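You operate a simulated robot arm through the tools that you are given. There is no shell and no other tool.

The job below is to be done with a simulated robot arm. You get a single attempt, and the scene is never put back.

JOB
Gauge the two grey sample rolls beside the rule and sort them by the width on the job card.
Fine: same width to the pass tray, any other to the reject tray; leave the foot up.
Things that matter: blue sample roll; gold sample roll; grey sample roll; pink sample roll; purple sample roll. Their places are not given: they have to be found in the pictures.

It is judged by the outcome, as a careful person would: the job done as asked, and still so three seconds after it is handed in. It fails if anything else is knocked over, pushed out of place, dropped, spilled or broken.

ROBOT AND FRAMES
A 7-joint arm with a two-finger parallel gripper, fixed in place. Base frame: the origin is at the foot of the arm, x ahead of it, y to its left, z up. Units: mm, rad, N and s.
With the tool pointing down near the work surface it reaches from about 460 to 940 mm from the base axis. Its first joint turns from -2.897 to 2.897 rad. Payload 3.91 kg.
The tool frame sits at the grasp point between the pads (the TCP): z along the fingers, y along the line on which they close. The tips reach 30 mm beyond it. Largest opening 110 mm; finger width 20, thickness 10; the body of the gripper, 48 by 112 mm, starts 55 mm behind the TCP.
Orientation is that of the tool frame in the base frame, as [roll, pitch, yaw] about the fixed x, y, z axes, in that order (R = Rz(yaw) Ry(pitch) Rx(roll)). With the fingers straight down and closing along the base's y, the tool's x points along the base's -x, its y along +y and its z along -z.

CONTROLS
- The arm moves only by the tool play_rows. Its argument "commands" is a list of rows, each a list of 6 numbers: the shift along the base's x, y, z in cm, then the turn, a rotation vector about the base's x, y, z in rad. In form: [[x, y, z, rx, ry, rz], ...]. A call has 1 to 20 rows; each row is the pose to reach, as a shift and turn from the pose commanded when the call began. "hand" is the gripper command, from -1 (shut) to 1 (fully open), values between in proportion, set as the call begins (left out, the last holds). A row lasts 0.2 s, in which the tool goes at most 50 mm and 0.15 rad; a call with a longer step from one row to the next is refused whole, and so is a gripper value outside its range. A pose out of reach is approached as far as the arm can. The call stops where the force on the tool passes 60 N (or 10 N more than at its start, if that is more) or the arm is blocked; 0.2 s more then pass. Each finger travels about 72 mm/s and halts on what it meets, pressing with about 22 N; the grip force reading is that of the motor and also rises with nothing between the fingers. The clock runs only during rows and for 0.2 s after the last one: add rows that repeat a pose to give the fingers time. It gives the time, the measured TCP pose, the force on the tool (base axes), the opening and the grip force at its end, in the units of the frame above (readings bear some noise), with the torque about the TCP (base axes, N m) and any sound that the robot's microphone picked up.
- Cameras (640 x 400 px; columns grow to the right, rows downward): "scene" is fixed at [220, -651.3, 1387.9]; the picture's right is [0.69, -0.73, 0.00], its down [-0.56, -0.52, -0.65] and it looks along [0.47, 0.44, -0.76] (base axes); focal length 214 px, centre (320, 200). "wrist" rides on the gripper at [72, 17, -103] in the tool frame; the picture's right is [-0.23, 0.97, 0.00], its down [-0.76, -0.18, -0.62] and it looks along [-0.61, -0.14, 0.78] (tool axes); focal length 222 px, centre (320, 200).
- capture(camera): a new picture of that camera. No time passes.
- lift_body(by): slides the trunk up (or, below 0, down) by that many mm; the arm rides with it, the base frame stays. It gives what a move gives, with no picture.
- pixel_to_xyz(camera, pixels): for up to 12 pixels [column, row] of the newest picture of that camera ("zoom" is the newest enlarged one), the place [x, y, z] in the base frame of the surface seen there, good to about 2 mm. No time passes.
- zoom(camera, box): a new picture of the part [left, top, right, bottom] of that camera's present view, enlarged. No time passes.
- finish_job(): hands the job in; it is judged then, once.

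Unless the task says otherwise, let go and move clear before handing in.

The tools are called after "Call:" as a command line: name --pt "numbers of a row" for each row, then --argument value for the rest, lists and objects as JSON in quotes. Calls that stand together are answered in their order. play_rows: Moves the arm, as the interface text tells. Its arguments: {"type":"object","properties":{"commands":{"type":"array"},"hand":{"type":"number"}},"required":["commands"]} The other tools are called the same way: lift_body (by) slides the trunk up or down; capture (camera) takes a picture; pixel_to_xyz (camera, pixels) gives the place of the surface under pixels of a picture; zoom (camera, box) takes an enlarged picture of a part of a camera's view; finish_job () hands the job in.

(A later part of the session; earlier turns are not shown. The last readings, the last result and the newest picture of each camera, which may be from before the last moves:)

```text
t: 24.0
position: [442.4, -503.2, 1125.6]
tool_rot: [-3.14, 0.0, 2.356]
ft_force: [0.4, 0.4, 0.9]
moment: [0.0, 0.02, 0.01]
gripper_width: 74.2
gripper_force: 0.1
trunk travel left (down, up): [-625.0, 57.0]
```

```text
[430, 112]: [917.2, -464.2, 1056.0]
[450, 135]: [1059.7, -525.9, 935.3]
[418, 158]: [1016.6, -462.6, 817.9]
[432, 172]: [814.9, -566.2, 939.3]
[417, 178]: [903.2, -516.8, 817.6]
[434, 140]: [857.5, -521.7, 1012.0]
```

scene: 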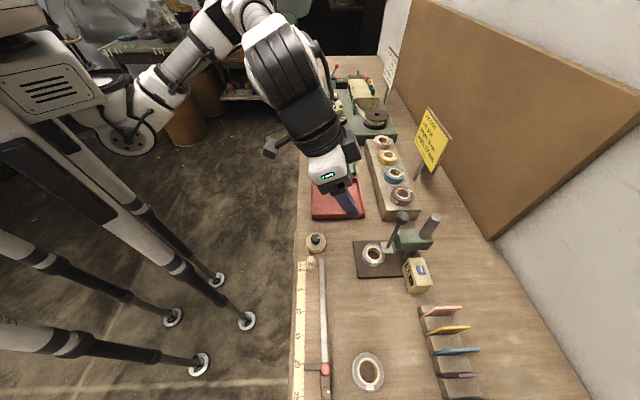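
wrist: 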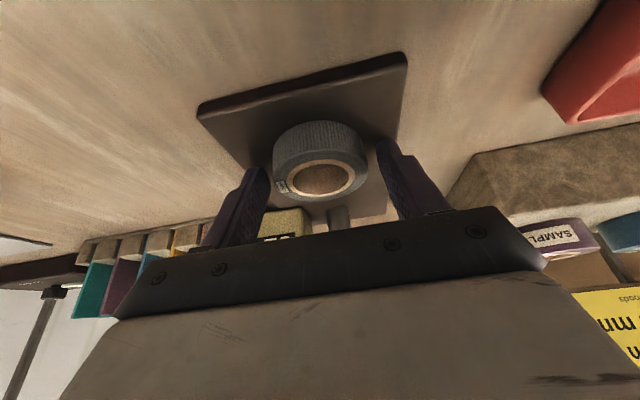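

The tool is vertical and the job card is far from the gauge. I will move over the knob at z≈1125.

Call:
play_rows --pt "1.2 -1.2 0 0 0 0" --pt "3.0 -3.0 0 0 0 0" --pt "4.8 -4.9 0 0 0 0" --pt "6.6 -6.8 0 0 0 0" --pt "8.0 -8.2 0 0 0 0" --pt "8.79 -9.01 0 0 0 0" --pt "8.79 -9.01 0 0 0 0"

Call:
capture --camera "wrist"

Call:
capture --camera "scene"

```text
t: 25.6
position: [531.1, -593.8, 1125.7]
tool_rot: [-3.141, 0.0, 2.357]
ft_force: [-0.2, 0.8, -0.3]
moment: [-0.03, -0.02, 0.02]
gripper_width: 74.3
gripper_force: 0.1
trunk travel left (down, up): [-625.0, 57.0]
```

```text
taken
```

wrist: 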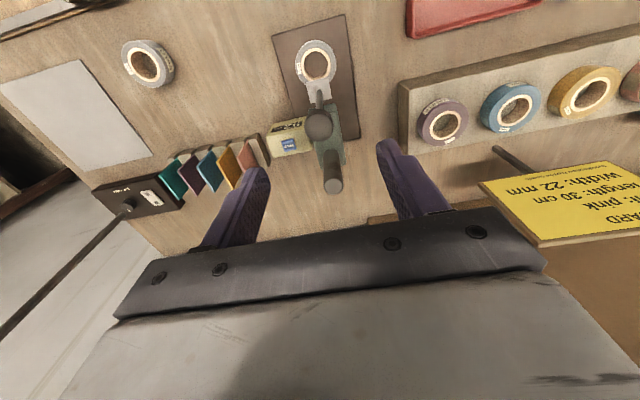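

```text
taken
```

scene: 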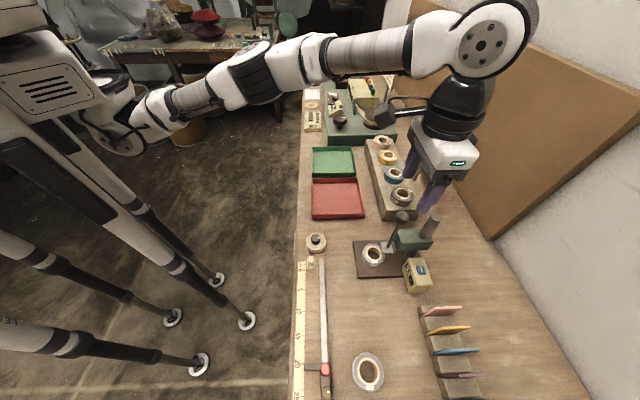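

The knob is at wrist pixel (320,125), between the fingertips. I will measure it again from this side before going down around it.

Call:
zoom --camera "wrist" --box '[260, 30, 400, 210]'

Call:
pixel_to_xyz --camera "wrist" --pixels '[[319, 117], [308, 124], [331, 124], [319, 134], [312, 117], [327, 117], [313, 132], [326, 132], [333, 185], [318, 104], [316, 66], [319, 125]]'

```text
2.22 times, centred on (330, 120) of wrist
```

zoom: 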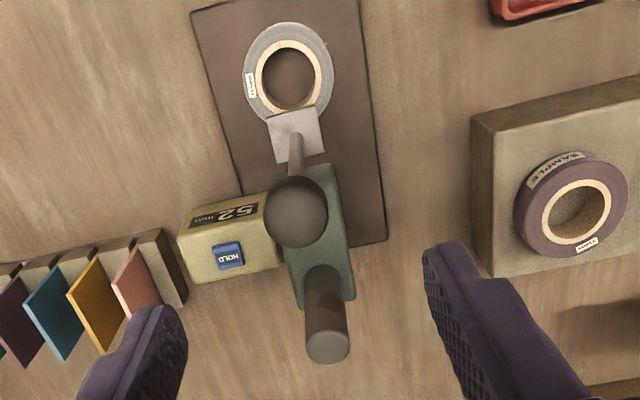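

```text
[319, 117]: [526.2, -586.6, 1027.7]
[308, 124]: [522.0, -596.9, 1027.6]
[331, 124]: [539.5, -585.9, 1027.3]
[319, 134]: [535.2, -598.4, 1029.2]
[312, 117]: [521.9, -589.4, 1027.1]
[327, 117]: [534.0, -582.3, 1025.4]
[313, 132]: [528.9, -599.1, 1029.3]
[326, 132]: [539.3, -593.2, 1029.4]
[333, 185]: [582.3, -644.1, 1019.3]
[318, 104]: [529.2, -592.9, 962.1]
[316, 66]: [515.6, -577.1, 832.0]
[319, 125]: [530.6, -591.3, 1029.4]
```

The knob top centres at about (530.6,−592). I will go down around it with the fingers open, stopping with the TCP near z=1026.

Call:
play_rows --pt "0 0.1 -2 0 0 0" --pt "0 0.1 -4 0 0 0" --pt "0 0.1 -6 0 0 0" --pt "0 0.1 -8 0 0 0" --pt "0 0.1 -9.3 0 0 0" --pt "0 0.1 -9.9 0 0 0" --pt "0 0.1 -9.9 0 0 0"

Call:
capture --camera "wrist"

Call:
zoom --camera "scene" --box '[340, 180, 460, 300]'

```text
t: 27.2
position: [530.1, -591.1, 1025.6]
tool_rot: [-3.14, -0.001, 2.357]
ft_force: [-0.3, -0.4, -0.1]
moment: [0.0, 0.02, 0.01]
gripper_width: 74.4
gripper_force: 0.1
trunk travel left (down, up): [-625.0, 57.0]
```

```text
taken
```

wrist: 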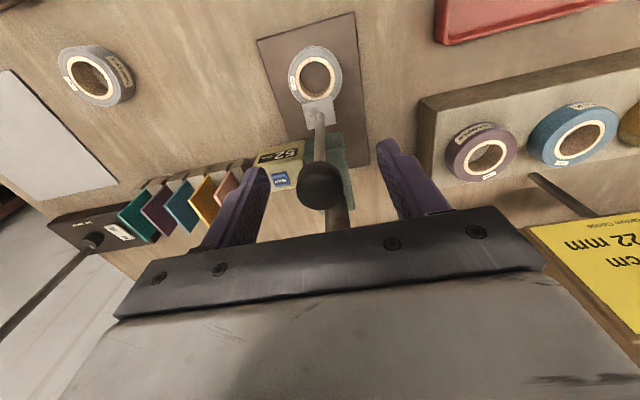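

```text
3.33 times, centred on (400, 240) of scene
```

zoom: 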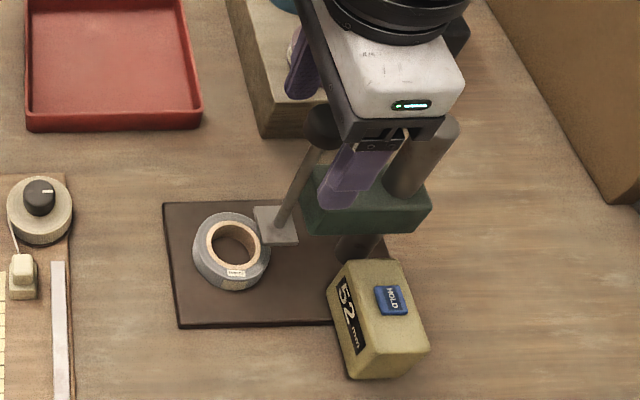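

The knob is centred between the fingers with no contact force. I will close on it gently by holding still.

Call:
play_rows --pt "0 0 0 0 0 0" --pt "0 0 0 0 0 0" --pt "0 0 0 0 0 0" --pt "0 0 0 0 0 0" --hand -1

Call:
zoom --camera "scene" --box '[340, 180, 460, 300]'

```text
t: 28.2
position: [530.0, -594.1, 1025.6]
tool_rot: [-3.141, 0.0, 2.356]
ft_force: [-2.6, -6.2, -0.7]
moment: [-0.23, -0.07, -0.04]
gripper_width: 27.3
gripper_force: 45.3
trunk travel left (down, up): [-625.0, 57.0]
```

```text
3.33 times, centred on (400, 240) of scene
```

zoom: 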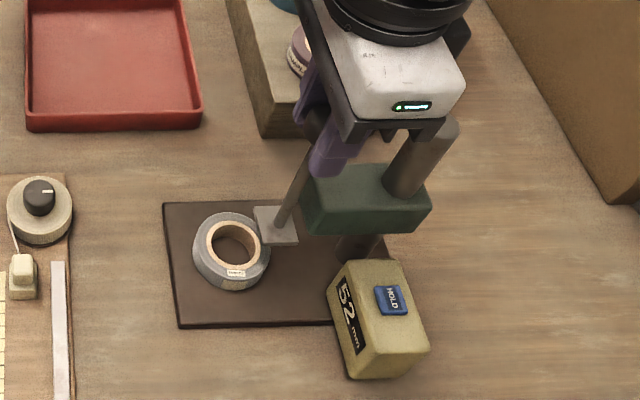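

The knob is gripped at 27.3 mm with only a slight side force. I will lower the foot about 26 mm in small steps, short of the expected contact.

Call:
play_rows --pt "-0.03 -0.04 -0.3 0 0 0" --pt "-0.03 -0.04 -0.7 0 0 0" --pt "-0.03 -0.04 -1.1 0 0 0" --pt "-0.03 -0.04 -1.5 0 0 0" --pt "-0.03 -0.04 -1.9 0 0 0" --pt "-0.03 -0.04 -2.3 0 0 0" --pt "-0.03 -0.04 -2.6 0 0 0" --pt "-0.03 -0.04 -2.6 0 0 0"

Call:
zoom --camera "scene" --box '[340, 180, 460, 300]'

```text
t: 30.0
position: [529.9, -594.2, 1000.4]
tool_rot: [-3.141, 0.001, 2.356]
ft_force: [-6.2, 2.1, 0.2]
moment: [0.18, 0.27, 0.07]
gripper_width: 27.6
gripper_force: 45.3
trunk travel left (down, up): [-625.0, 57.0]
```

```text
3.33 times, centred on (400, 240) of scene
```

zoom: 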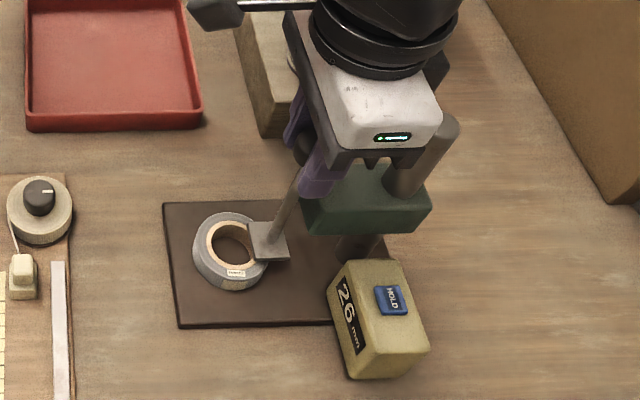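

The display now reads 26 mm and the foot follows the tool freely. I will lower in 1 mm steps until I feel the roll.

Call:
play_rows --pt "0 0 -0.1 0 0 0" --pt "0 0 -0.2 0 0 0" --pt "0 0 -0.2 0 0 0"

Call:
zoom --camera "scene" --box '[380, 240, 440, 300]'

```text
t: 30.8
position: [530.5, -593.6, 998.7]
tool_rot: [-3.141, 0.002, 2.357]
ft_force: [-5.7, 2.8, 0.6]
moment: [0.04, 0.05, -0.02]
gripper_width: 27.2
gripper_force: 44.9
trunk travel left (down, up): [-625.0, 57.0]
```

```text
6.67 times, centred on (410, 270) of scene
```

zoom: 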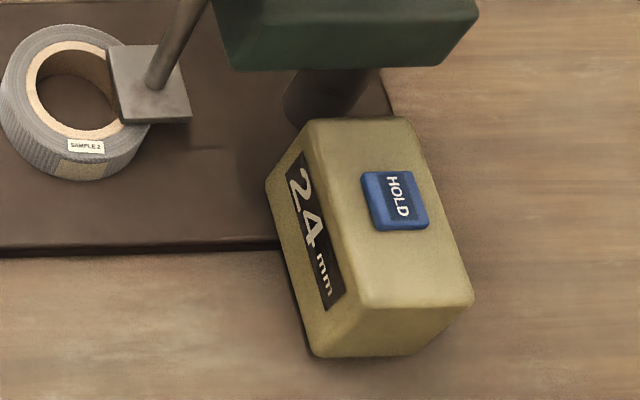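

The display reads 24 mm and there is still no resistance. I continue down in 1 mm steps.

Call:
play_rows --pt "0 0 -0.1 0 0 0" --pt "0 0 -0.1 0 0 0"

Call:
zoom --camera "scene" --box '[380, 240, 440, 300]'

```text
t: 31.4
position: [529.4, -592.6, 997.4]
tool_rot: [-3.139, 0.003, 2.355]
ft_force: [-3.3, -1.7, 0.5]
moment: [-0.07, 0.12, -0.02]
gripper_width: 26.9
gripper_force: 44.9
trunk travel left (down, up): [-625.0, 57.0]
```

```text
6.67 times, centred on (410, 270) of scene
```

zoom: 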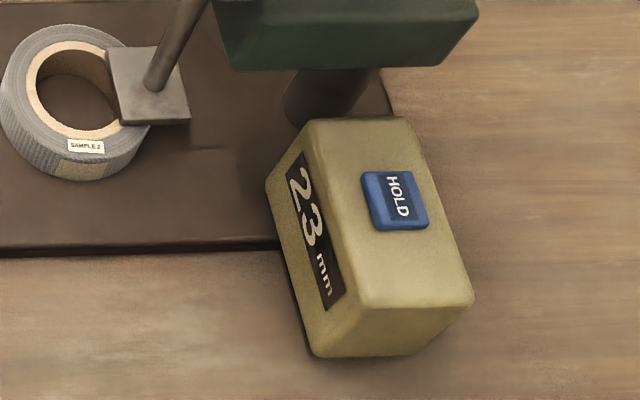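

Call:
play_rows --pt "0 0 -0.05 0 0 0" --pt "0 0 -0.1 0 0 0" --pt "0 0 -0.1 0 0 0"

Call:
zoom --camera "scene" --box '[380, 240, 440, 300]'

```text
t: 32.2
position: [529.9, -593.9, 996.7]
tool_rot: [3.141, 0.001, 2.355]
ft_force: [-6.6, 1.2, 0.2]
moment: [-0.32, -0.28, 0.01]
gripper_width: 27.0
gripper_force: 45.2
trunk travel left (down, up): [-625.0, 57.0]
```

```text
6.67 times, centred on (410, 270) of scene
```

zoom: 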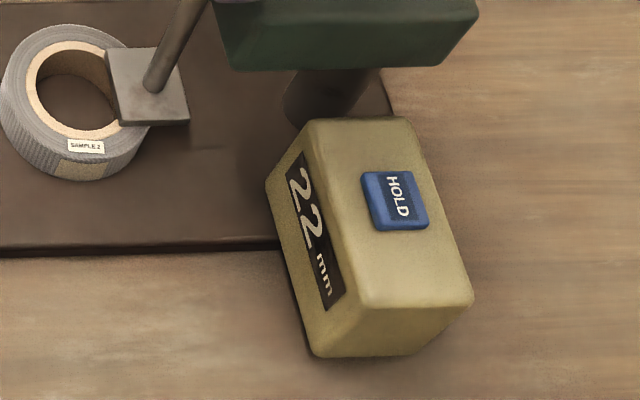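

The display reads 22 mm, but the vertical force is still only 0.2 N. I will go down in half-millimetre steps to be sure the foot is resting on the roll.

Call:
play_rows --pt "0 0 -0.05 0 0 0" --pt "0 0 -0.05 0 0 0"

Call:
zoom --camera "scene" --box '[380, 240, 440, 300]'

```text
t: 32.8
position: [530.2, -594.0, 995.6]
tool_rot: [3.141, 0.003, 2.357]
ft_force: [-4.8, 1.3, 3.5]
moment: [0.28, 0.35, -0.06]
gripper_width: 27.1
gripper_force: 44.9
trunk travel left (down, up): [-625.0, 57.0]
```

```text
6.67 times, centred on (410, 270) of scene
```

zoom: 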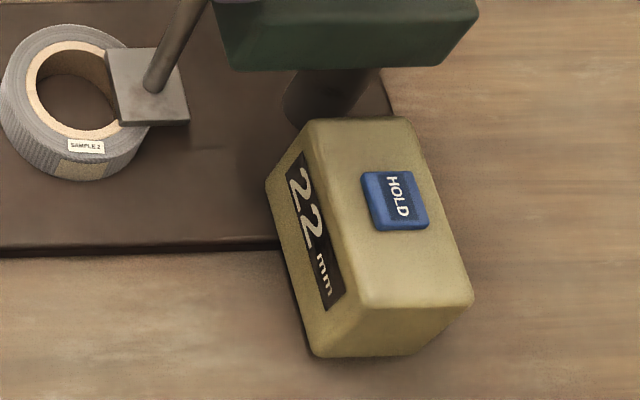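

The vertical force has risen to 3.5 N with the display at 22 mm. One more half millimetre will confirm that the reading holds.

Call:
play_rows --pt "0 0 -0.05 0 0 0" --pt "0 0 -0.05 0 0 0"

Call:
zoom --camera "scene" --box '[380, 240, 440, 300]'

```text
t: 33.4
position: [530.2, -592.9, 995.9]
tool_rot: [-3.139, 0.001, 2.355]
ft_force: [-4.4, -1.4, 6.8]
moment: [0.27, 0.39, 0.0]
gripper_width: 27.4
gripper_force: 45.2
trunk travel left (down, up): [-625.0, 57.0]
```

```text
6.67 times, centred on (410, 270) of scene
```

zoom: 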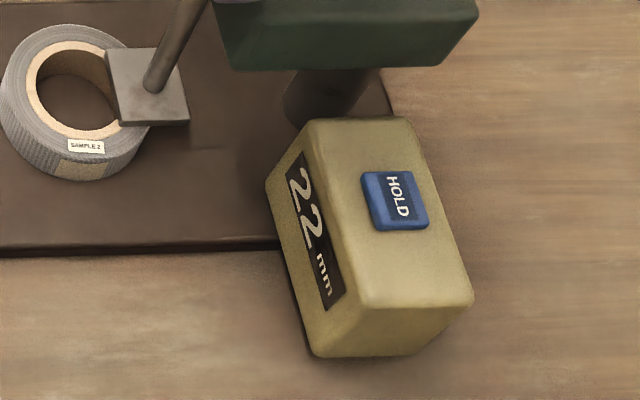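

Sample 2 gauges at 22 mm with firm contact (6.8 N), so it passes. I will raise the foot back to its upper position.

Call:
play_rows --pt "0 0 0.3 0 0 0" --pt "0 0 0.8 0 0 0" --pt "0 0 1.3 0 0 0" --pt "0 0 1.8 0 0 0" --pt "0 0 2.3 0 0 0" --pt "0 0 2.8 0 0 0" --pt "0 0 3.05 0 0 0" --pt "0 0 3.05 0 0 0"

Call:
zoom --camera "scene" --box '[340, 200, 440, 300]'

```text
t: 35.2
position: [529.0, -593.4, 1025.5]
tool_rot: [-3.139, 0.0, 2.355]
ft_force: [-7.1, 3.8, -2.7]
moment: [0.43, 0.4, -0.06]
gripper_width: 27.3
gripper_force: 45.3
trunk travel left (down, up): [-625.0, 57.0]
```

```text
4.00 times, centred on (390, 250) of scene
```

zoom: 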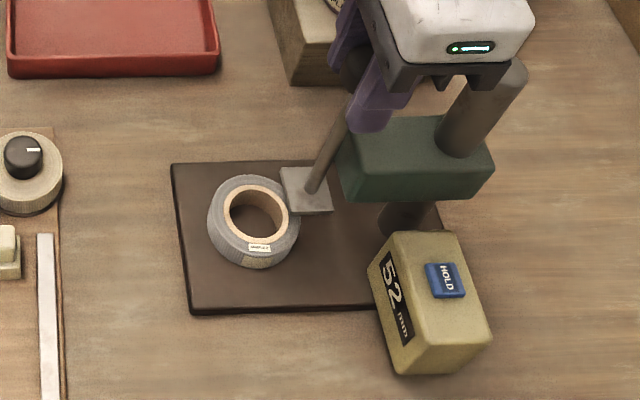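

The display is back at 52 mm. I will open the fingers and check whether the foot stays up by itself.

Call:
play_rows --pt "0 0 0 0 0 0" --pt "0 0 0 0 0 0" --pt "0 0 0 0 0 0" --pt "0 0 0 0 0 0" --hand 0.35

Call:
zoom --camera "scene" --box '[340, 200, 440, 300]'

```text
t: 36.2
position: [529.9, -593.1, 1025.4]
tool_rot: [3.14, 0.0, 2.356]
ft_force: [-0.2, -0.2, 0.8]
moment: [0.0, 0.0, 0.0]
gripper_width: 74.1
gripper_force: 0.0
trunk travel left (down, up): [-625.0, 57.0]
```

```text
4.00 times, centred on (390, 250) of scene
```

zoom: 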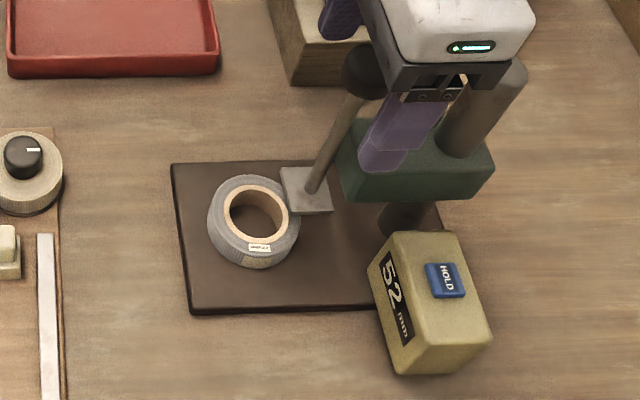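

The foot stays up at 52 mm. I will lift clear of the knob and go back in front of the gauge.

Call:
play_rows --pt "0 0 1.5 0 0 0" --pt "0 0 3.5 0 0 0" --pt "0 0 6 0 0 0" --pt "0 0 8.5 0 0 0" --pt "0 0 10 0 0 0" --pt "-1.2 1.2 10 0 0 0" --pt "-3.0 3.0 10 0 0 0" --pt "-4.8 4.9 10 0 0 0" --pt "-6.6 6.8 10 0 0 0" --pt "-8.2 8.4 10 0 0 0" --pt "-8.8 9.0 10 0 0 0" --pt "-8.8 9.0 10 0 0 0"

Call:
play_rows --pt "0 0 0 -0.0616 -0.0616 0" --pt "0 0 0 -0.1232 -0.1232 0" --pt "0 0 0 -0.1848 -0.1848 0" --pt "0 0 0 -0.2464 -0.2464 0" --pt "0 0 0 -0.3075 -0.3075 0" --pt "0 0 0 -0.3075 -0.3075 0"

Call:
capture --camera "wrist"

Call:
capture --camera "scene"

```text
t: 38.8
position: [443.3, -503.5, 1124.8]
tool_rot: [-3.14, -0.001, 2.357]
ft_force: [-0.1, 0.1, -0.6]
moment: [-0.01, 0.0, 0.01]
gripper_width: 73.9
gripper_force: 0.1
trunk travel left (down, up): [-625.0, 57.0]
```

```text
t: 40.2
position: [442.4, -505.2, 1124.5]
tool_rot: [-3.139, 0.436, 2.357]
ft_force: [0.1, -0.2, -1.1]
moment: [-0.02, -0.01, -0.01]
gripper_width: 74.1
gripper_force: 0.1
trunk travel left (down, up): [-625.0, 57.0]
```

```text
taken
```

wrist: 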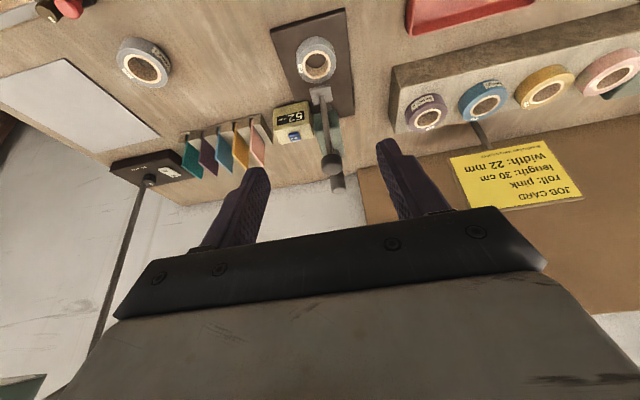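

```text
taken
```

scene: 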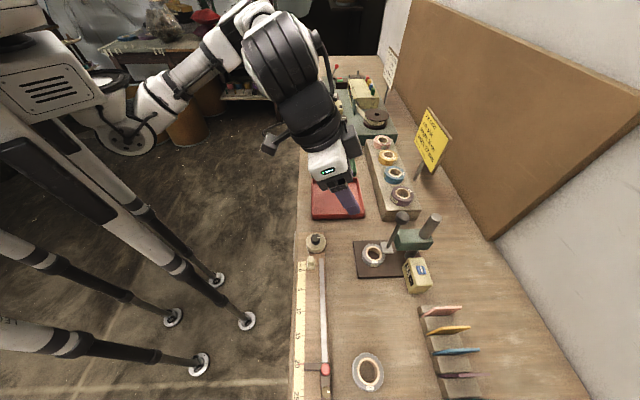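

The roll and foot are unchanged. I will go back down along the same path and move in around sample 2 with the fingers open.

Call:
play_rows --pt "0 0 -3 0 0 0" --pt "0 0 -7 0 0 0" --pt "0 0 -11 0 0 0" --pt "0 0 -15 0 0 0" --pt "0 0 -19 0 0 0" --pt "0 0 -22.5 0 0 0" --pt "0 0 -25 0 0 0" --pt "0 0 -25.8 0 0 0" --pt "1.0 -1.0 -25.8 0 0 0" --pt "2.0 -2.0 -25.8 0 0 0" --pt "3.0 -3.0 -25.8 0 0 0" --pt "3.0 -3.0 -25.8 0 0 0"

Call:
capture --camera "wrist"

Call:
zoom --camera "scene" --box '[310, 180, 450, 300]'

```text
t: 42.8
position: [471.9, -534.1, 867.1]
tool_rot: [3.141, 0.436, 2.358]
ft_force: [-0.4, -0.7, 0.4]
moment: [0.02, 0.02, 0.0]
gripper_width: 74.2
gripper_force: 0.1
trunk travel left (down, up): [-625.0, 57.0]
```

```text
taken
```

wrist: 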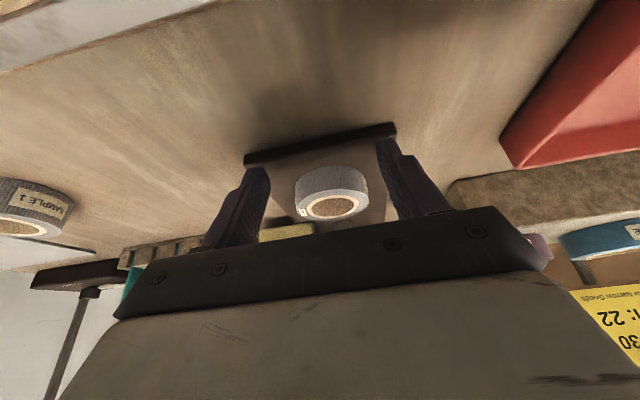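

```text
3.33 times, centred on (380, 240) of scene
```

zoom: 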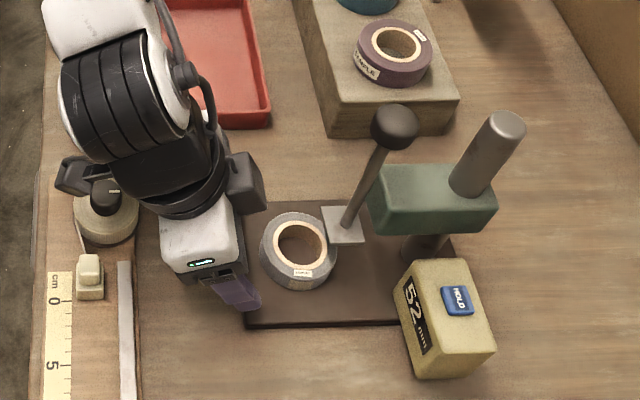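

The roll is straight ahead between the fingers at wrist pixel (333,195). I will advance the last 47 mm around it and close.

Call:
play_rows --pt "0.7 -0.7 0 0 0 0" --pt "1.4 -1.4 -0.05 0 0 0" --pt "2.1 -2.1 -0.1 0 0 0" --pt "2.8 -2.8 -0.1 0 0 0" --pt "3.4 -3.4 -0.1 0 0 0" --pt "3.4 -3.4 -0.1 0 0 0"

Call:
capture --camera "wrist"

```text
t: 44.2
position: [504.8, -567.3, 865.9]
tool_rot: [-3.138, 0.437, 2.356]
ft_force: [0.1, -0.2, -0.6]
moment: [-0.02, -0.01, 0.03]
gripper_width: 74.5
gripper_force: 0.1
trunk travel left (down, up): [-625.0, 57.0]
```

```text
taken
```

wrist: 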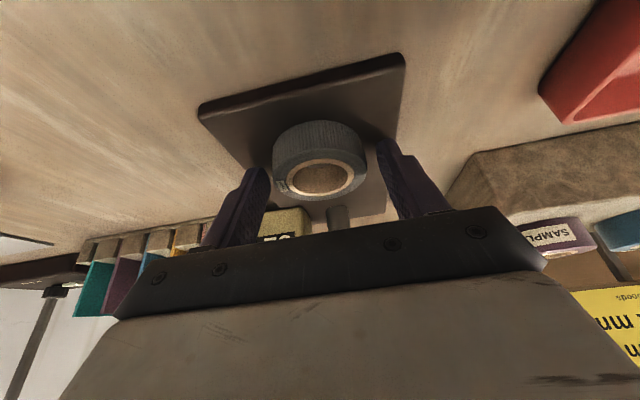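

The view matches the release pose. I will close on the roll and then raise it 5 mm, which keeps it well below the foot.

Call:
play_rows --pt "0 0 0 0 0 0" --pt "0 0 0 0 0 0" --pt "0 0 0 0 0 0" --pt "0 0 0.2 0 0 0" --pt "0 0 0.5 0 0 0" --pt "0 0 0.5 0 0 0" --hand -1

Call:
capture --camera "wrist"

```text
t: 45.6
position: [505.2, -567.0, 871.3]
tool_rot: [-3.141, 0.436, 2.356]
ft_force: [0.3, -0.4, -0.3]
moment: [-0.03, 0.01, -0.01]
gripper_width: 58.5
gripper_force: 21.7
trunk travel left (down, up): [-625.0, 57.0]
```

```text
taken
```

wrist: 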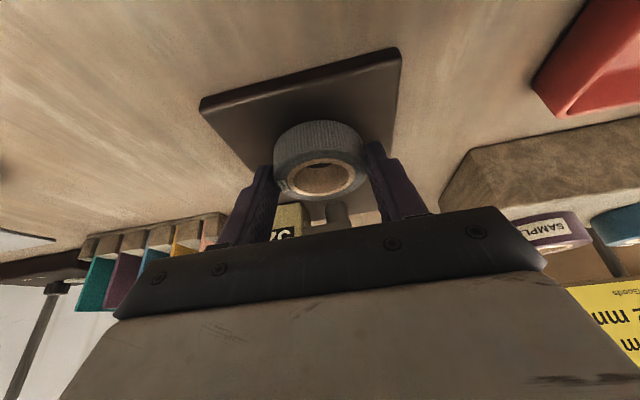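

The roll is held at 58.5 mm. I will back it out from under the foot, then raise it to about z=1000.

Call:
play_rows --pt "-0.7 0.7 0 0 0 0" --pt "-1.6 1.6 0 0 0 0" --pt "-2.6 2.6 0 0 0 0" --pt "-3.6 3.6 0 0 0 0" --pt "-4.6 4.6 0 0 0 0" --pt "-5.6 5.6 0 0 0 0" --pt "-6.4 6.4 0 0 0 0" --pt "-6.4 6.4 2.0 0 0 0" --pt "-6.4 6.4 5.0 0 0 0" --pt "-6.4 6.4 8.0 0 0 0" --pt "-6.4 6.4 11.0 0 0 0" --pt "-6.4 6.4 13.0 0 0 0" --pt "-6.4 6.4 13.0 0 0 0"

Call:
capture --camera "scene"

Call:
capture --camera "wrist"

Call:
pixel_to_xyz --camera "scene" --pixels '[[314, 151], [350, 150], [354, 170], [314, 171], [314, 182], [357, 181], [362, 212], [314, 213], [333, 160], [337, 197], [313, 146], [353, 145]]'

```text
t: 48.4
position: [441.6, -501.7, 1000.6]
tool_rot: [-3.141, 0.435, 2.356]
ft_force: [-0.2, 0.1, -0.6]
moment: [0.03, 0.01, 0.0]
gripper_width: 58.4
gripper_force: 22.3
trunk travel left (down, up): [-625.0, 57.0]
```

```text
taken
```

scene: 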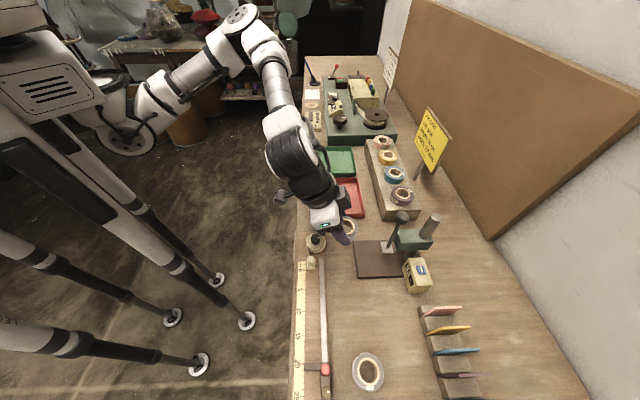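

```text
taken
```

wrist: 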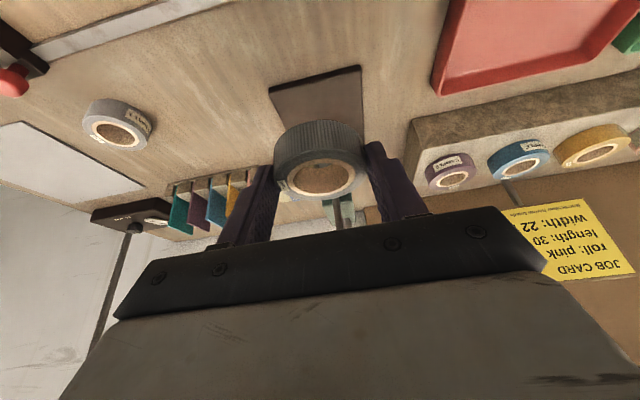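

```text
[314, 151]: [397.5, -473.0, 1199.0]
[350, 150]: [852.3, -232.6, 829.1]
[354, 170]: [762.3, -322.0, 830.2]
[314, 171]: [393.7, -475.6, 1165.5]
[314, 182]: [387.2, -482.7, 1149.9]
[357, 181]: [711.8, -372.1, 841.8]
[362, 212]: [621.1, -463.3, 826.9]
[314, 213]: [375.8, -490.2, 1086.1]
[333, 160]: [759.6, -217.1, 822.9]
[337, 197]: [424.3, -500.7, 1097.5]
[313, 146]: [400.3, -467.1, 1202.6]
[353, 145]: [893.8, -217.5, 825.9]
```

The roll is clear of the gauge at z≈1000. The green PASS tray spans roughly u 605–770, v 280–445. I will carry the roll over its centre at this height.

Call:
play_rows --pt "1.3 1.2 0 0 0 0" --pt "3.6 3.4 0 0 0 0" --pt "6.0 5.7 0 0 0 0" --pt "8.5 8.1 0 0 0 0" --pt "11.0 10.5 0 0 0 0" --pt "13.5 12.9 0 0 0 0" --pt "16.0 15.2 0 0 0 0" --pt "18.5 17.6 0 0 0 0" --pt "21.0 20.0 0 0 0 0" --pt "23.5 22.4 0 0 0 0" --pt "25.9 24.7 0 0 0 0" --pt "27.9 26.6 0 0 0 0" --pt "29.3 27.9 0 0 0 0" --pt "29.3 27.9 0 0 0 0"

Call:
capture --camera "scene"

Call:
capture --camera "wrist"

```text
t: 51.4
position: [736.1, -225.9, 1001.5]
tool_rot: [-3.141, 0.437, 2.357]
ft_force: [0.4, -0.6, 0.3]
moment: [0.01, 0.01, -0.01]
gripper_width: 58.4
gripper_force: 22.1
trunk travel left (down, up): [-625.0, 57.0]
```

```text
taken
```

scene: 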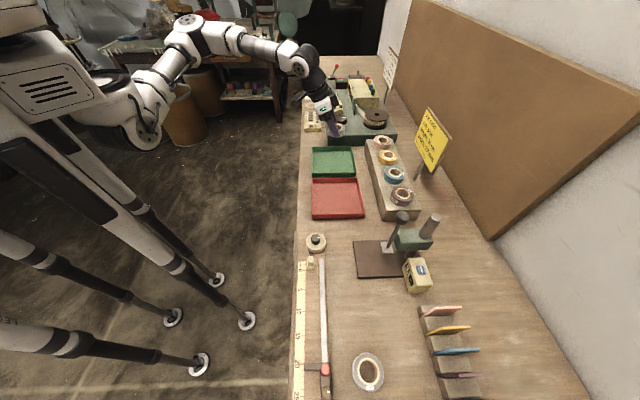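

```text
taken
```

wrist: 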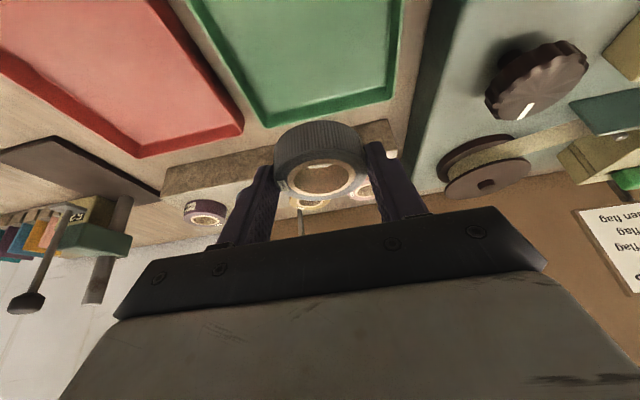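

The roll hangs over the green tray and the machine with the knurled knob stands to its right. I will check where the machine's edge lies before going down.

Call:
pixel_to_xyz --camera "wrist" --pixels '[[440, 60], [425, 120], [415, 170], [530, 85], [395, 20], [390, 90], [270, 118], [200, 10], [487, 110], [300, 60]]'

Call:
zoom --camera "scene" --box '[280, 60, 420, 200]'

```text
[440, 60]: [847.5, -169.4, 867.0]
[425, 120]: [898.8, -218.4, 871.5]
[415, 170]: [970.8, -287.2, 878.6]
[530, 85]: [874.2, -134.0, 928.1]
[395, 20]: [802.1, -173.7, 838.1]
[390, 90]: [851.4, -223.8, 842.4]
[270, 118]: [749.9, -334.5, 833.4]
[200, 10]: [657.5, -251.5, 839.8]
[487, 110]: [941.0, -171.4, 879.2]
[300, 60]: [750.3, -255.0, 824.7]
```

```text
2.86 times, centred on (350, 130) of scene
```

zoom: 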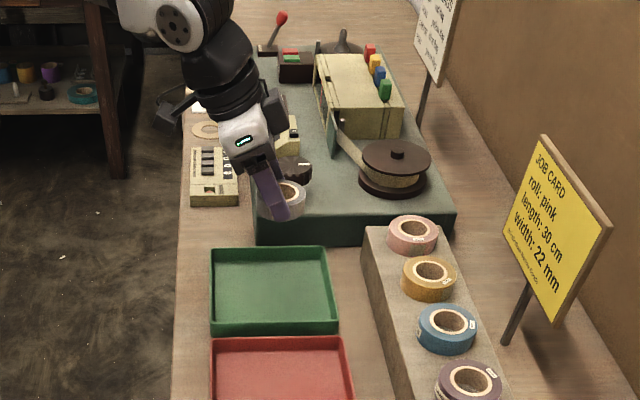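

The machine's edge is at v≈480, about 60 mm beyond the gripper, and the tray's inside is v 290–443. I will lower the roll to just above the tray floor.

Call:
play_rows --pt "0 0 -2 0 0 0" --pt "0 0 -5 0 0 0" --pt "0 0 -8 0 0 0" --pt "0 0 -11 0 0 0" --pt "0 0 -12.8 0 0 0" --pt "0 0 -13.7 0 0 0" --pt "0 0 -13.7 0 0 0"

Call:
capture --camera "wrist"

```text
t: 53.0
position: [733.9, -225.9, 864.5]
tool_rot: [-3.14, 0.436, 2.358]
ft_force: [-0.5, -0.1, 0.6]
moment: [-0.01, 0.0, -0.01]
gripper_width: 58.2
gripper_force: 21.7
trunk travel left (down, up): [-625.0, 57.0]
```

```text
taken
```

wrist: 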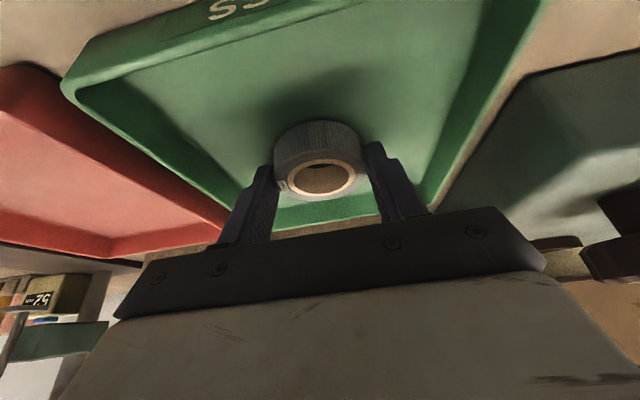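

The roll is inside the green tray, a few millimetres above the floor. I will lower slowly until light contact.

Call:
play_rows --pt "0 0 -0.2 0 0 0" --pt "0 0 -0.4 0 0 0" --pt "0 0 -0.5 0 0 0" --pt "0 0 -0.5 0 0 0"

```text
t: 54.0
position: [734.8, -224.9, 859.6]
tool_rot: [3.141, 0.435, 2.356]
ft_force: [0.4, -0.1, 1.5]
moment: [-0.03, -0.04, 0.05]
gripper_width: 58.6
gripper_force: 22.1
trunk travel left (down, up): [-625.0, 57.0]
```

Call:
play_rows --pt "0 0 -0.08 0 0 0" --pt "0 0 -0.16 0 0 0" --pt "0 0 -0.16 0 0 0"

```text
t: 54.8
position: [735.5, -225.2, 860.2]
tool_rot: [3.141, 0.44, 2.356]
ft_force: [1.8, 2.5, 10.2]
moment: [-0.03, -0.08, 0.03]
gripper_width: 58.1
gripper_force: 22.0
trunk travel left (down, up): [-625.0, 57.0]
```

The force is 10 N, so the roll is on the tray floor. I will ease up 1.5 mm and open.

Call:
play_rows --pt "0 0 0.12 0 0 0" --pt "0 0 0.12 0 0 0"

Call:
play_rows --pt "0 0 0 0 0 0" --pt "0 0 0 0 0 0" --pt "0 0 0 0 0 0" --hand 0.35

Call:
capture --camera "wrist"

```text
t: 55.4
position: [735.1, -224.7, 859.5]
tool_rot: [-3.138, 0.437, 2.357]
ft_force: [2.8, -0.5, 5.8]
moment: [-0.07, -0.25, 0.03]
gripper_width: 58.1
gripper_force: 22.3
trunk travel left (down, up): [-625.0, 57.0]
```

```text
t: 56.2
position: [734.5, -225.2, 858.7]
tool_rot: [-3.139, 0.434, 2.358]
ft_force: [-0.1, 0.6, 0.5]
moment: [-0.01, 0.01, -0.01]
gripper_width: 74.5
gripper_force: 0.0
trunk travel left (down, up): [-625.0, 57.0]
```

```text
taken
```

wrist: 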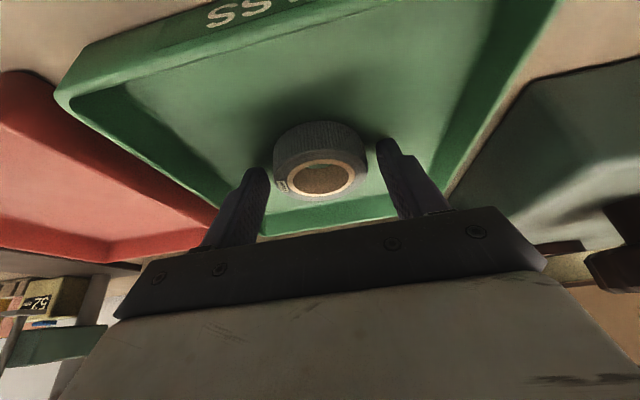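

Sample 2 now rests in the PASS tray. I will lift straight up to z≈1000.

Call:
play_rows --pt "0 0 1 0 0 0" --pt "0 0 3 0 0 0" --pt "0 0 6 0 0 0" --pt "0 0 9.5 0 0 0" --pt "0 0 12.5 0 0 0" --pt "0 0 14.2 0 0 0" --pt "0 0 14.2 0 0 0"

Call:
capture --camera "wrist"

```text
t: 57.8
position: [733.7, -224.1, 1001.6]
tool_rot: [-3.14, 0.435, 2.354]
ft_force: [0.2, 0.0, 0.2]
moment: [0.02, 0.0, -0.04]
gripper_width: 74.0
gripper_force: 0.1
trunk travel left (down, up): [-625.0, 57.0]
```

```text
taken
```

wrist: 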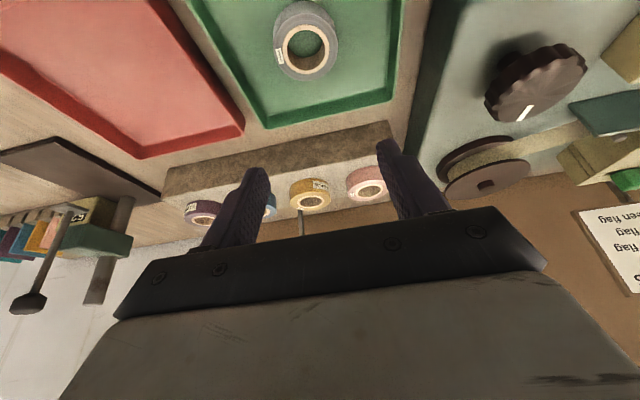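

Sample 2 lies flat in the green tray at wrist pixel (305,42). I will now travel at this height to a place over sample 1.

Call:
play_rows --pt "-1.2 -1.3 0 0 0 0" --pt "-3.4 -3.7 0 0 0 0" --pt "-5.9 -6.4 0 0 0 0" --pt "-8.4 -9.1 0 0 0 0" --pt "-10.9 -11.8 0 0 0 0" --pt "-13.4 -14.5 0 0 0 0" --pt "-15.9 -17.2 0 0 0 0" --pt "-18.4 -19.9 0 0 0 0" --pt "-20.9 -22.6 0 0 0 0" --pt "-23.4 -25.3 0 0 0 0" --pt "-25.9 -28.0 0 0 0 0" --pt "-28.4 -30.7 0 0 0 0" --pt "-30.9 -33.4 0 0 0 0" --pt "-33.4 -36.1 0 0 0 0" --pt "-35.9 -38.8 0 0 0 0" --pt "-38.4 -41.5 0 0 0 0" --pt "-40.8 -44.2 0 0 0 0" --pt "-43.0 -46.6 0 0 0 0" --pt "-44.2 -47.9 0 0 0 0" --pt "-44.2 -47.9 0 0 0 0"

Call:
capture --camera "wrist"

Call:
capture --camera "scene"

```text
t: 62.0
position: [292.7, -705.6, 1001.1]
tool_rot: [-3.141, 0.435, 2.356]
ft_force: [0.2, 0.3, 0.2]
moment: [-0.02, -0.03, -0.03]
gripper_width: 74.3
gripper_force: 0.0
trunk travel left (down, up): [-625.0, 57.0]
```

```text
taken
```

wrist: 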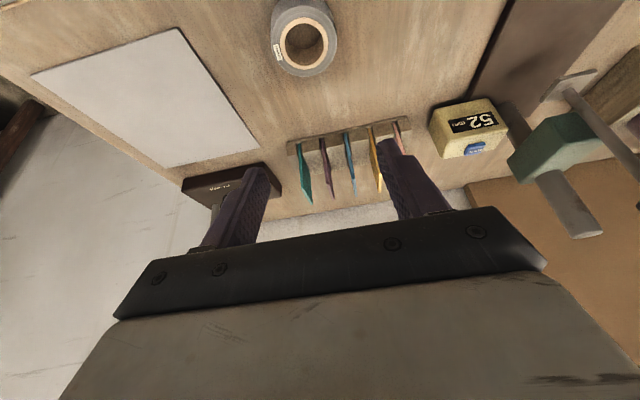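

```text
taken
```

scene: 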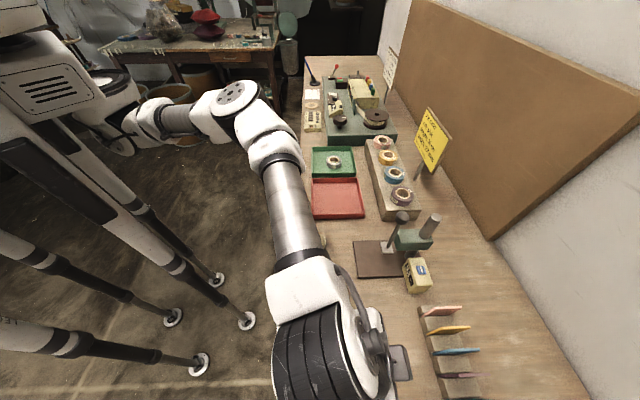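

Sample 1 appears at wrist pixel (304,40), in much the same place sample 2 had before its pick. I will measure its rim to refine the centre.

Call:
pixel_to_xyz --camera "wrist" --pixels '[[275, 45], [334, 38], [304, 10], [307, 73], [282, 22], [328, 18], [283, 65], [328, 64], [304, 40], [290, 45]]'

Call:
zoom --camera "wrist" --box '[230, 0, 390, 110]'

```text
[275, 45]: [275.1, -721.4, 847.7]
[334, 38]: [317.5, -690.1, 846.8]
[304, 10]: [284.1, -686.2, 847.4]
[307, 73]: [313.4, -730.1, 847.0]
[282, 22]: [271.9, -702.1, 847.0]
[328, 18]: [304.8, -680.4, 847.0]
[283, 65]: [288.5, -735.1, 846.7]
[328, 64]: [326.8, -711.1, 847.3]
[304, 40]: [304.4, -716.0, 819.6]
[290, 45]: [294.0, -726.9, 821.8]
```

```text
3.64 times, centred on (310, 55) of wrist
```

zoom: 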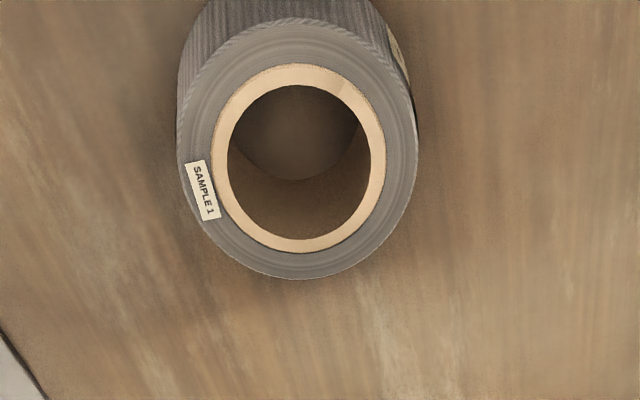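

The rim fit gives sample 1's centre at about (298,−709). I will shift slightly and lower to just above it.

Call:
play_rows --pt "-0.1 0.15 -2 0 0 0" --pt "-0.2 0.35 -5 0 0 0" --pt "-0.2 0.35 -8 0 0 0" --pt "-0.2 0.35 -10 0 0 0" --pt "-0.2 0.35 -10.8 0 0 0" --pt "-0.2 0.35 -10.8 0 0 0"

Call:
capture --camera "wrist"

Call:
capture --camera "scene"

```text
t: 63.4
position: [289.7, -701.0, 893.6]
tool_rot: [-3.139, 0.434, 2.356]
ft_force: [-0.7, 0.4, 0.5]
moment: [-0.01, 0.0, -0.03]
gripper_width: 74.4
gripper_force: 0.0
trunk travel left (down, up): [-625.0, 57.0]
```

```text
taken
```

wrist: 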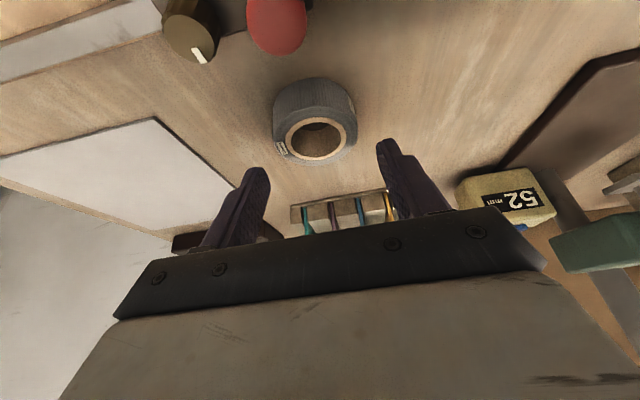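

```text
taken
```

scene: 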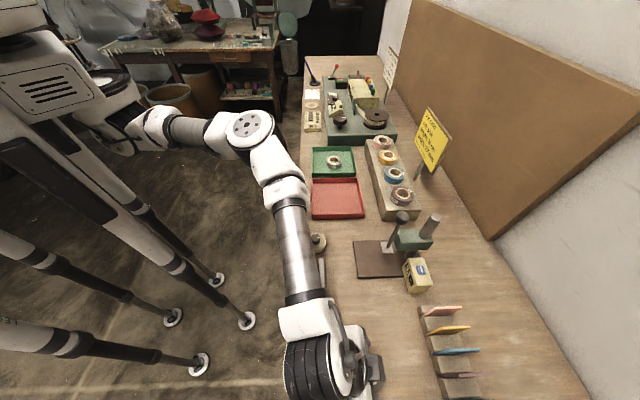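

Sample 1 is between the fingers at wrist pixel (314,120), and the red slider knob stays well below the camera. I will lower around the roll.

Call:
play_rows --pt "0.05 -0.05 -1.2 0 0 0" --pt "0.05 -0.05 -2.4 0 0 0" --pt "0.05 -0.05 -3.3 0 0 0" --pt "0.05 -0.05 -4.0 0 0 0" --pt "0.05 -0.05 -4.0 0 0 0"

Call:
capture --camera "wrist"

Call:
capture --camera "scene"

```text
t: 64.6
position: [291.5, -701.3, 853.0]
tool_rot: [-3.141, 0.435, 2.358]
ft_force: [0.2, -0.2, 0.2]
moment: [0.01, -0.01, 0.01]
gripper_width: 74.6
gripper_force: 0.1
trunk travel left (down, up): [-625.0, 57.0]
```

```text
taken
```

wrist: 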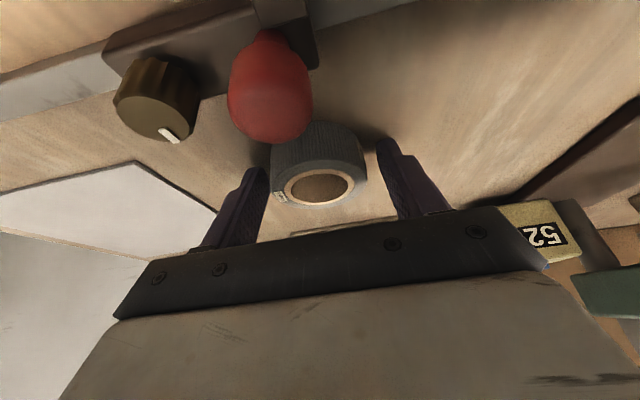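

```text
taken
```

scene: 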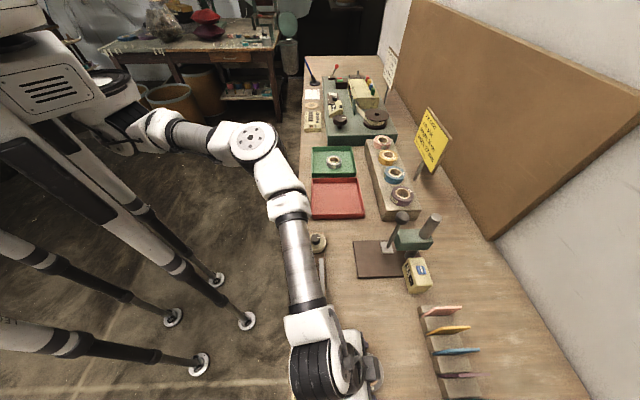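

Both fingers straddle sample 1 with no contact. I will close, then lift 60 mm.

Call:
play_rows --pt "0 0 0 0 0 0" --pt "0 0 0 0 0 0" --pt "0 0 0 0 0 0" --pt "0 0 0.5 0 0 0" --pt "0 0 1.5 0 0 0" --pt "0 0 3.0 0 0 0" --pt "0 0 4.5 0 0 0" --pt "0 0 6.0 0 0 0" --pt "0 0 6.0 0 0 0" --hand -1

Call:
capture --camera "wrist"

```text
t: 66.6
position: [291.8, -699.8, 913.3]
tool_rot: [-3.14, 0.434, 2.355]
ft_force: [-0.6, 1.0, -0.2]
moment: [0.02, 0.01, 0.02]
gripper_width: 58.5
gripper_force: 21.7
trunk travel left (down, up): [-625.0, 57.0]
```

```text
taken
```

wrist: 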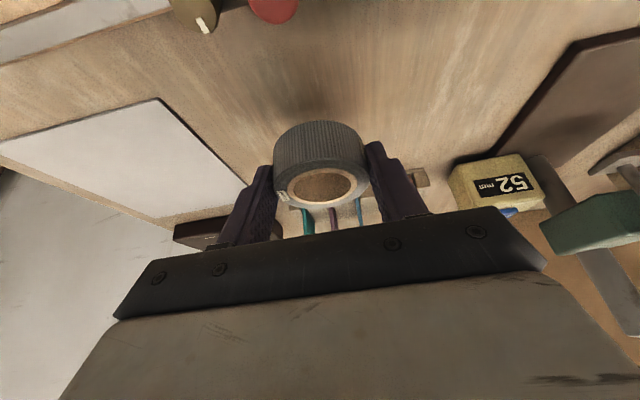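

Sample 1 is held at 58.5 mm. I will check that it is level and where its centre lies relative to the tool.

Call:
pixel_to_xyz --camera "wrist" --pixels '[[281, 190], [360, 182], [322, 205], [320, 168], [298, 175], [345, 170], [300, 203], [346, 199]]'

```text
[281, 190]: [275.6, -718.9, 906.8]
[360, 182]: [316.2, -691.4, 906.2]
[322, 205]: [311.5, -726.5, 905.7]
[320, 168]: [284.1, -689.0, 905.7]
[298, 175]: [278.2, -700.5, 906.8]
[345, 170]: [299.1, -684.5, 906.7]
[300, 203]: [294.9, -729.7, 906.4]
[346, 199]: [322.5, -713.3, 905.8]
```

Sample 1 is level, with its top at z≈906.3 and its centre about 10 mm ahead of the TCP as before. I will carry it to the front of the gauge.

Call:
play_rows --pt "0.8 0.9 0 0 0 0" --pt "2.4 2.7 0 0 0 0" --pt "4.3 4.7 0 0 0 0" --pt "6.2 6.8 0 0 0 0" --pt "8.1 8.9 0 0 0 0" --pt "10.0 11.0 0 0 0 0" --pt "11.9 13.1 0 0 0 0" --pt "13.8 15.2 0 0 0 0" --pt "15.5 17.1 0 0 0 0" --pt "16.5 18.1 0 0 0 0" --pt "16.5 18.1 0 0 0 0"

Call:
capture --camera "wrist"

Call:
capture --camera "scene"

```text
t: 69.0
position: [455.4, -518.6, 913.8]
tool_rot: [-3.139, 0.435, 2.355]
ft_force: [-1.2, -0.4, -0.7]
moment: [-0.03, 0.01, -0.01]
gripper_width: 58.6
gripper_force: 21.6
trunk travel left (down, up): [-625.0, 57.0]
```

```text
taken
```

wrist: 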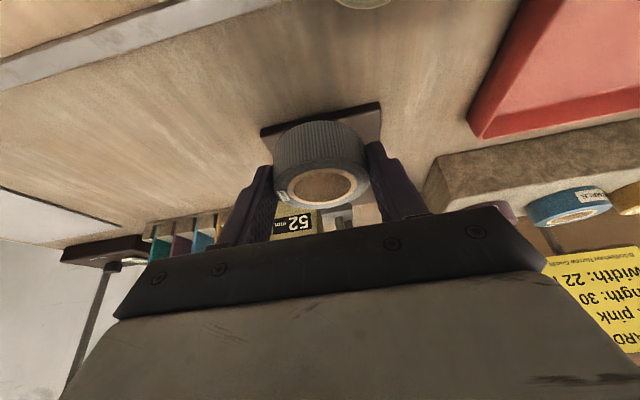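

```text
taken
```

scene: 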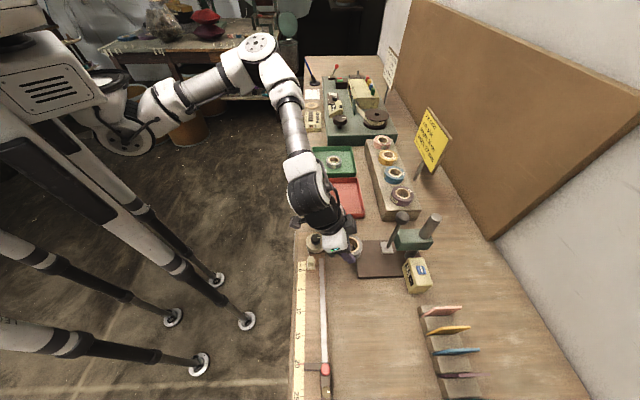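

The pose matches the earlier one in front of the gauge. With the roll's bottom about 6 mm over the plate its top will be near z=864, well under the foot at 882. I will lower and advance part way.

Call:
play_rows --pt "0 0 -1.5 0 0 0" --pt "0 0 -3.0 0 0 0" --pt "0 0 -4.0 0 0 0" --pt "0 0 -4.35 0 0 0" --pt "0.7 -0.7 -4.35 0 0 0" --pt "1.4 -1.4 -4.35 0 0 0" --pt "2.1 -2.1 -4.35 0 0 0" --pt "2.8 -2.8 -4.35 0 0 0" --pt "2.8 -2.8 -4.35 0 0 0"

Call:
zoom --camera "scene" --box '[310, 180, 450, 300]'

```text
t: 71.0
position: [484.0, -546.8, 870.1]
tool_rot: [-3.14, 0.435, 2.357]
ft_force: [-0.2, -0.2, -0.4]
moment: [0.01, -0.02, -0.01]
gripper_width: 58.6
gripper_force: 22.3
trunk travel left (down, up): [-625.0, 57.0]
```

```text
3.33 times, centred on (380, 240) of scene
```

zoom: 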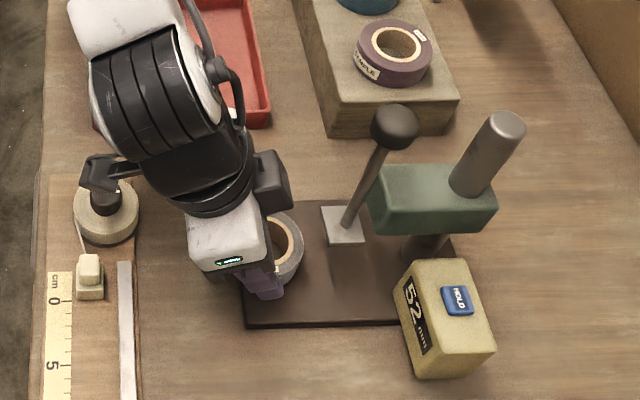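

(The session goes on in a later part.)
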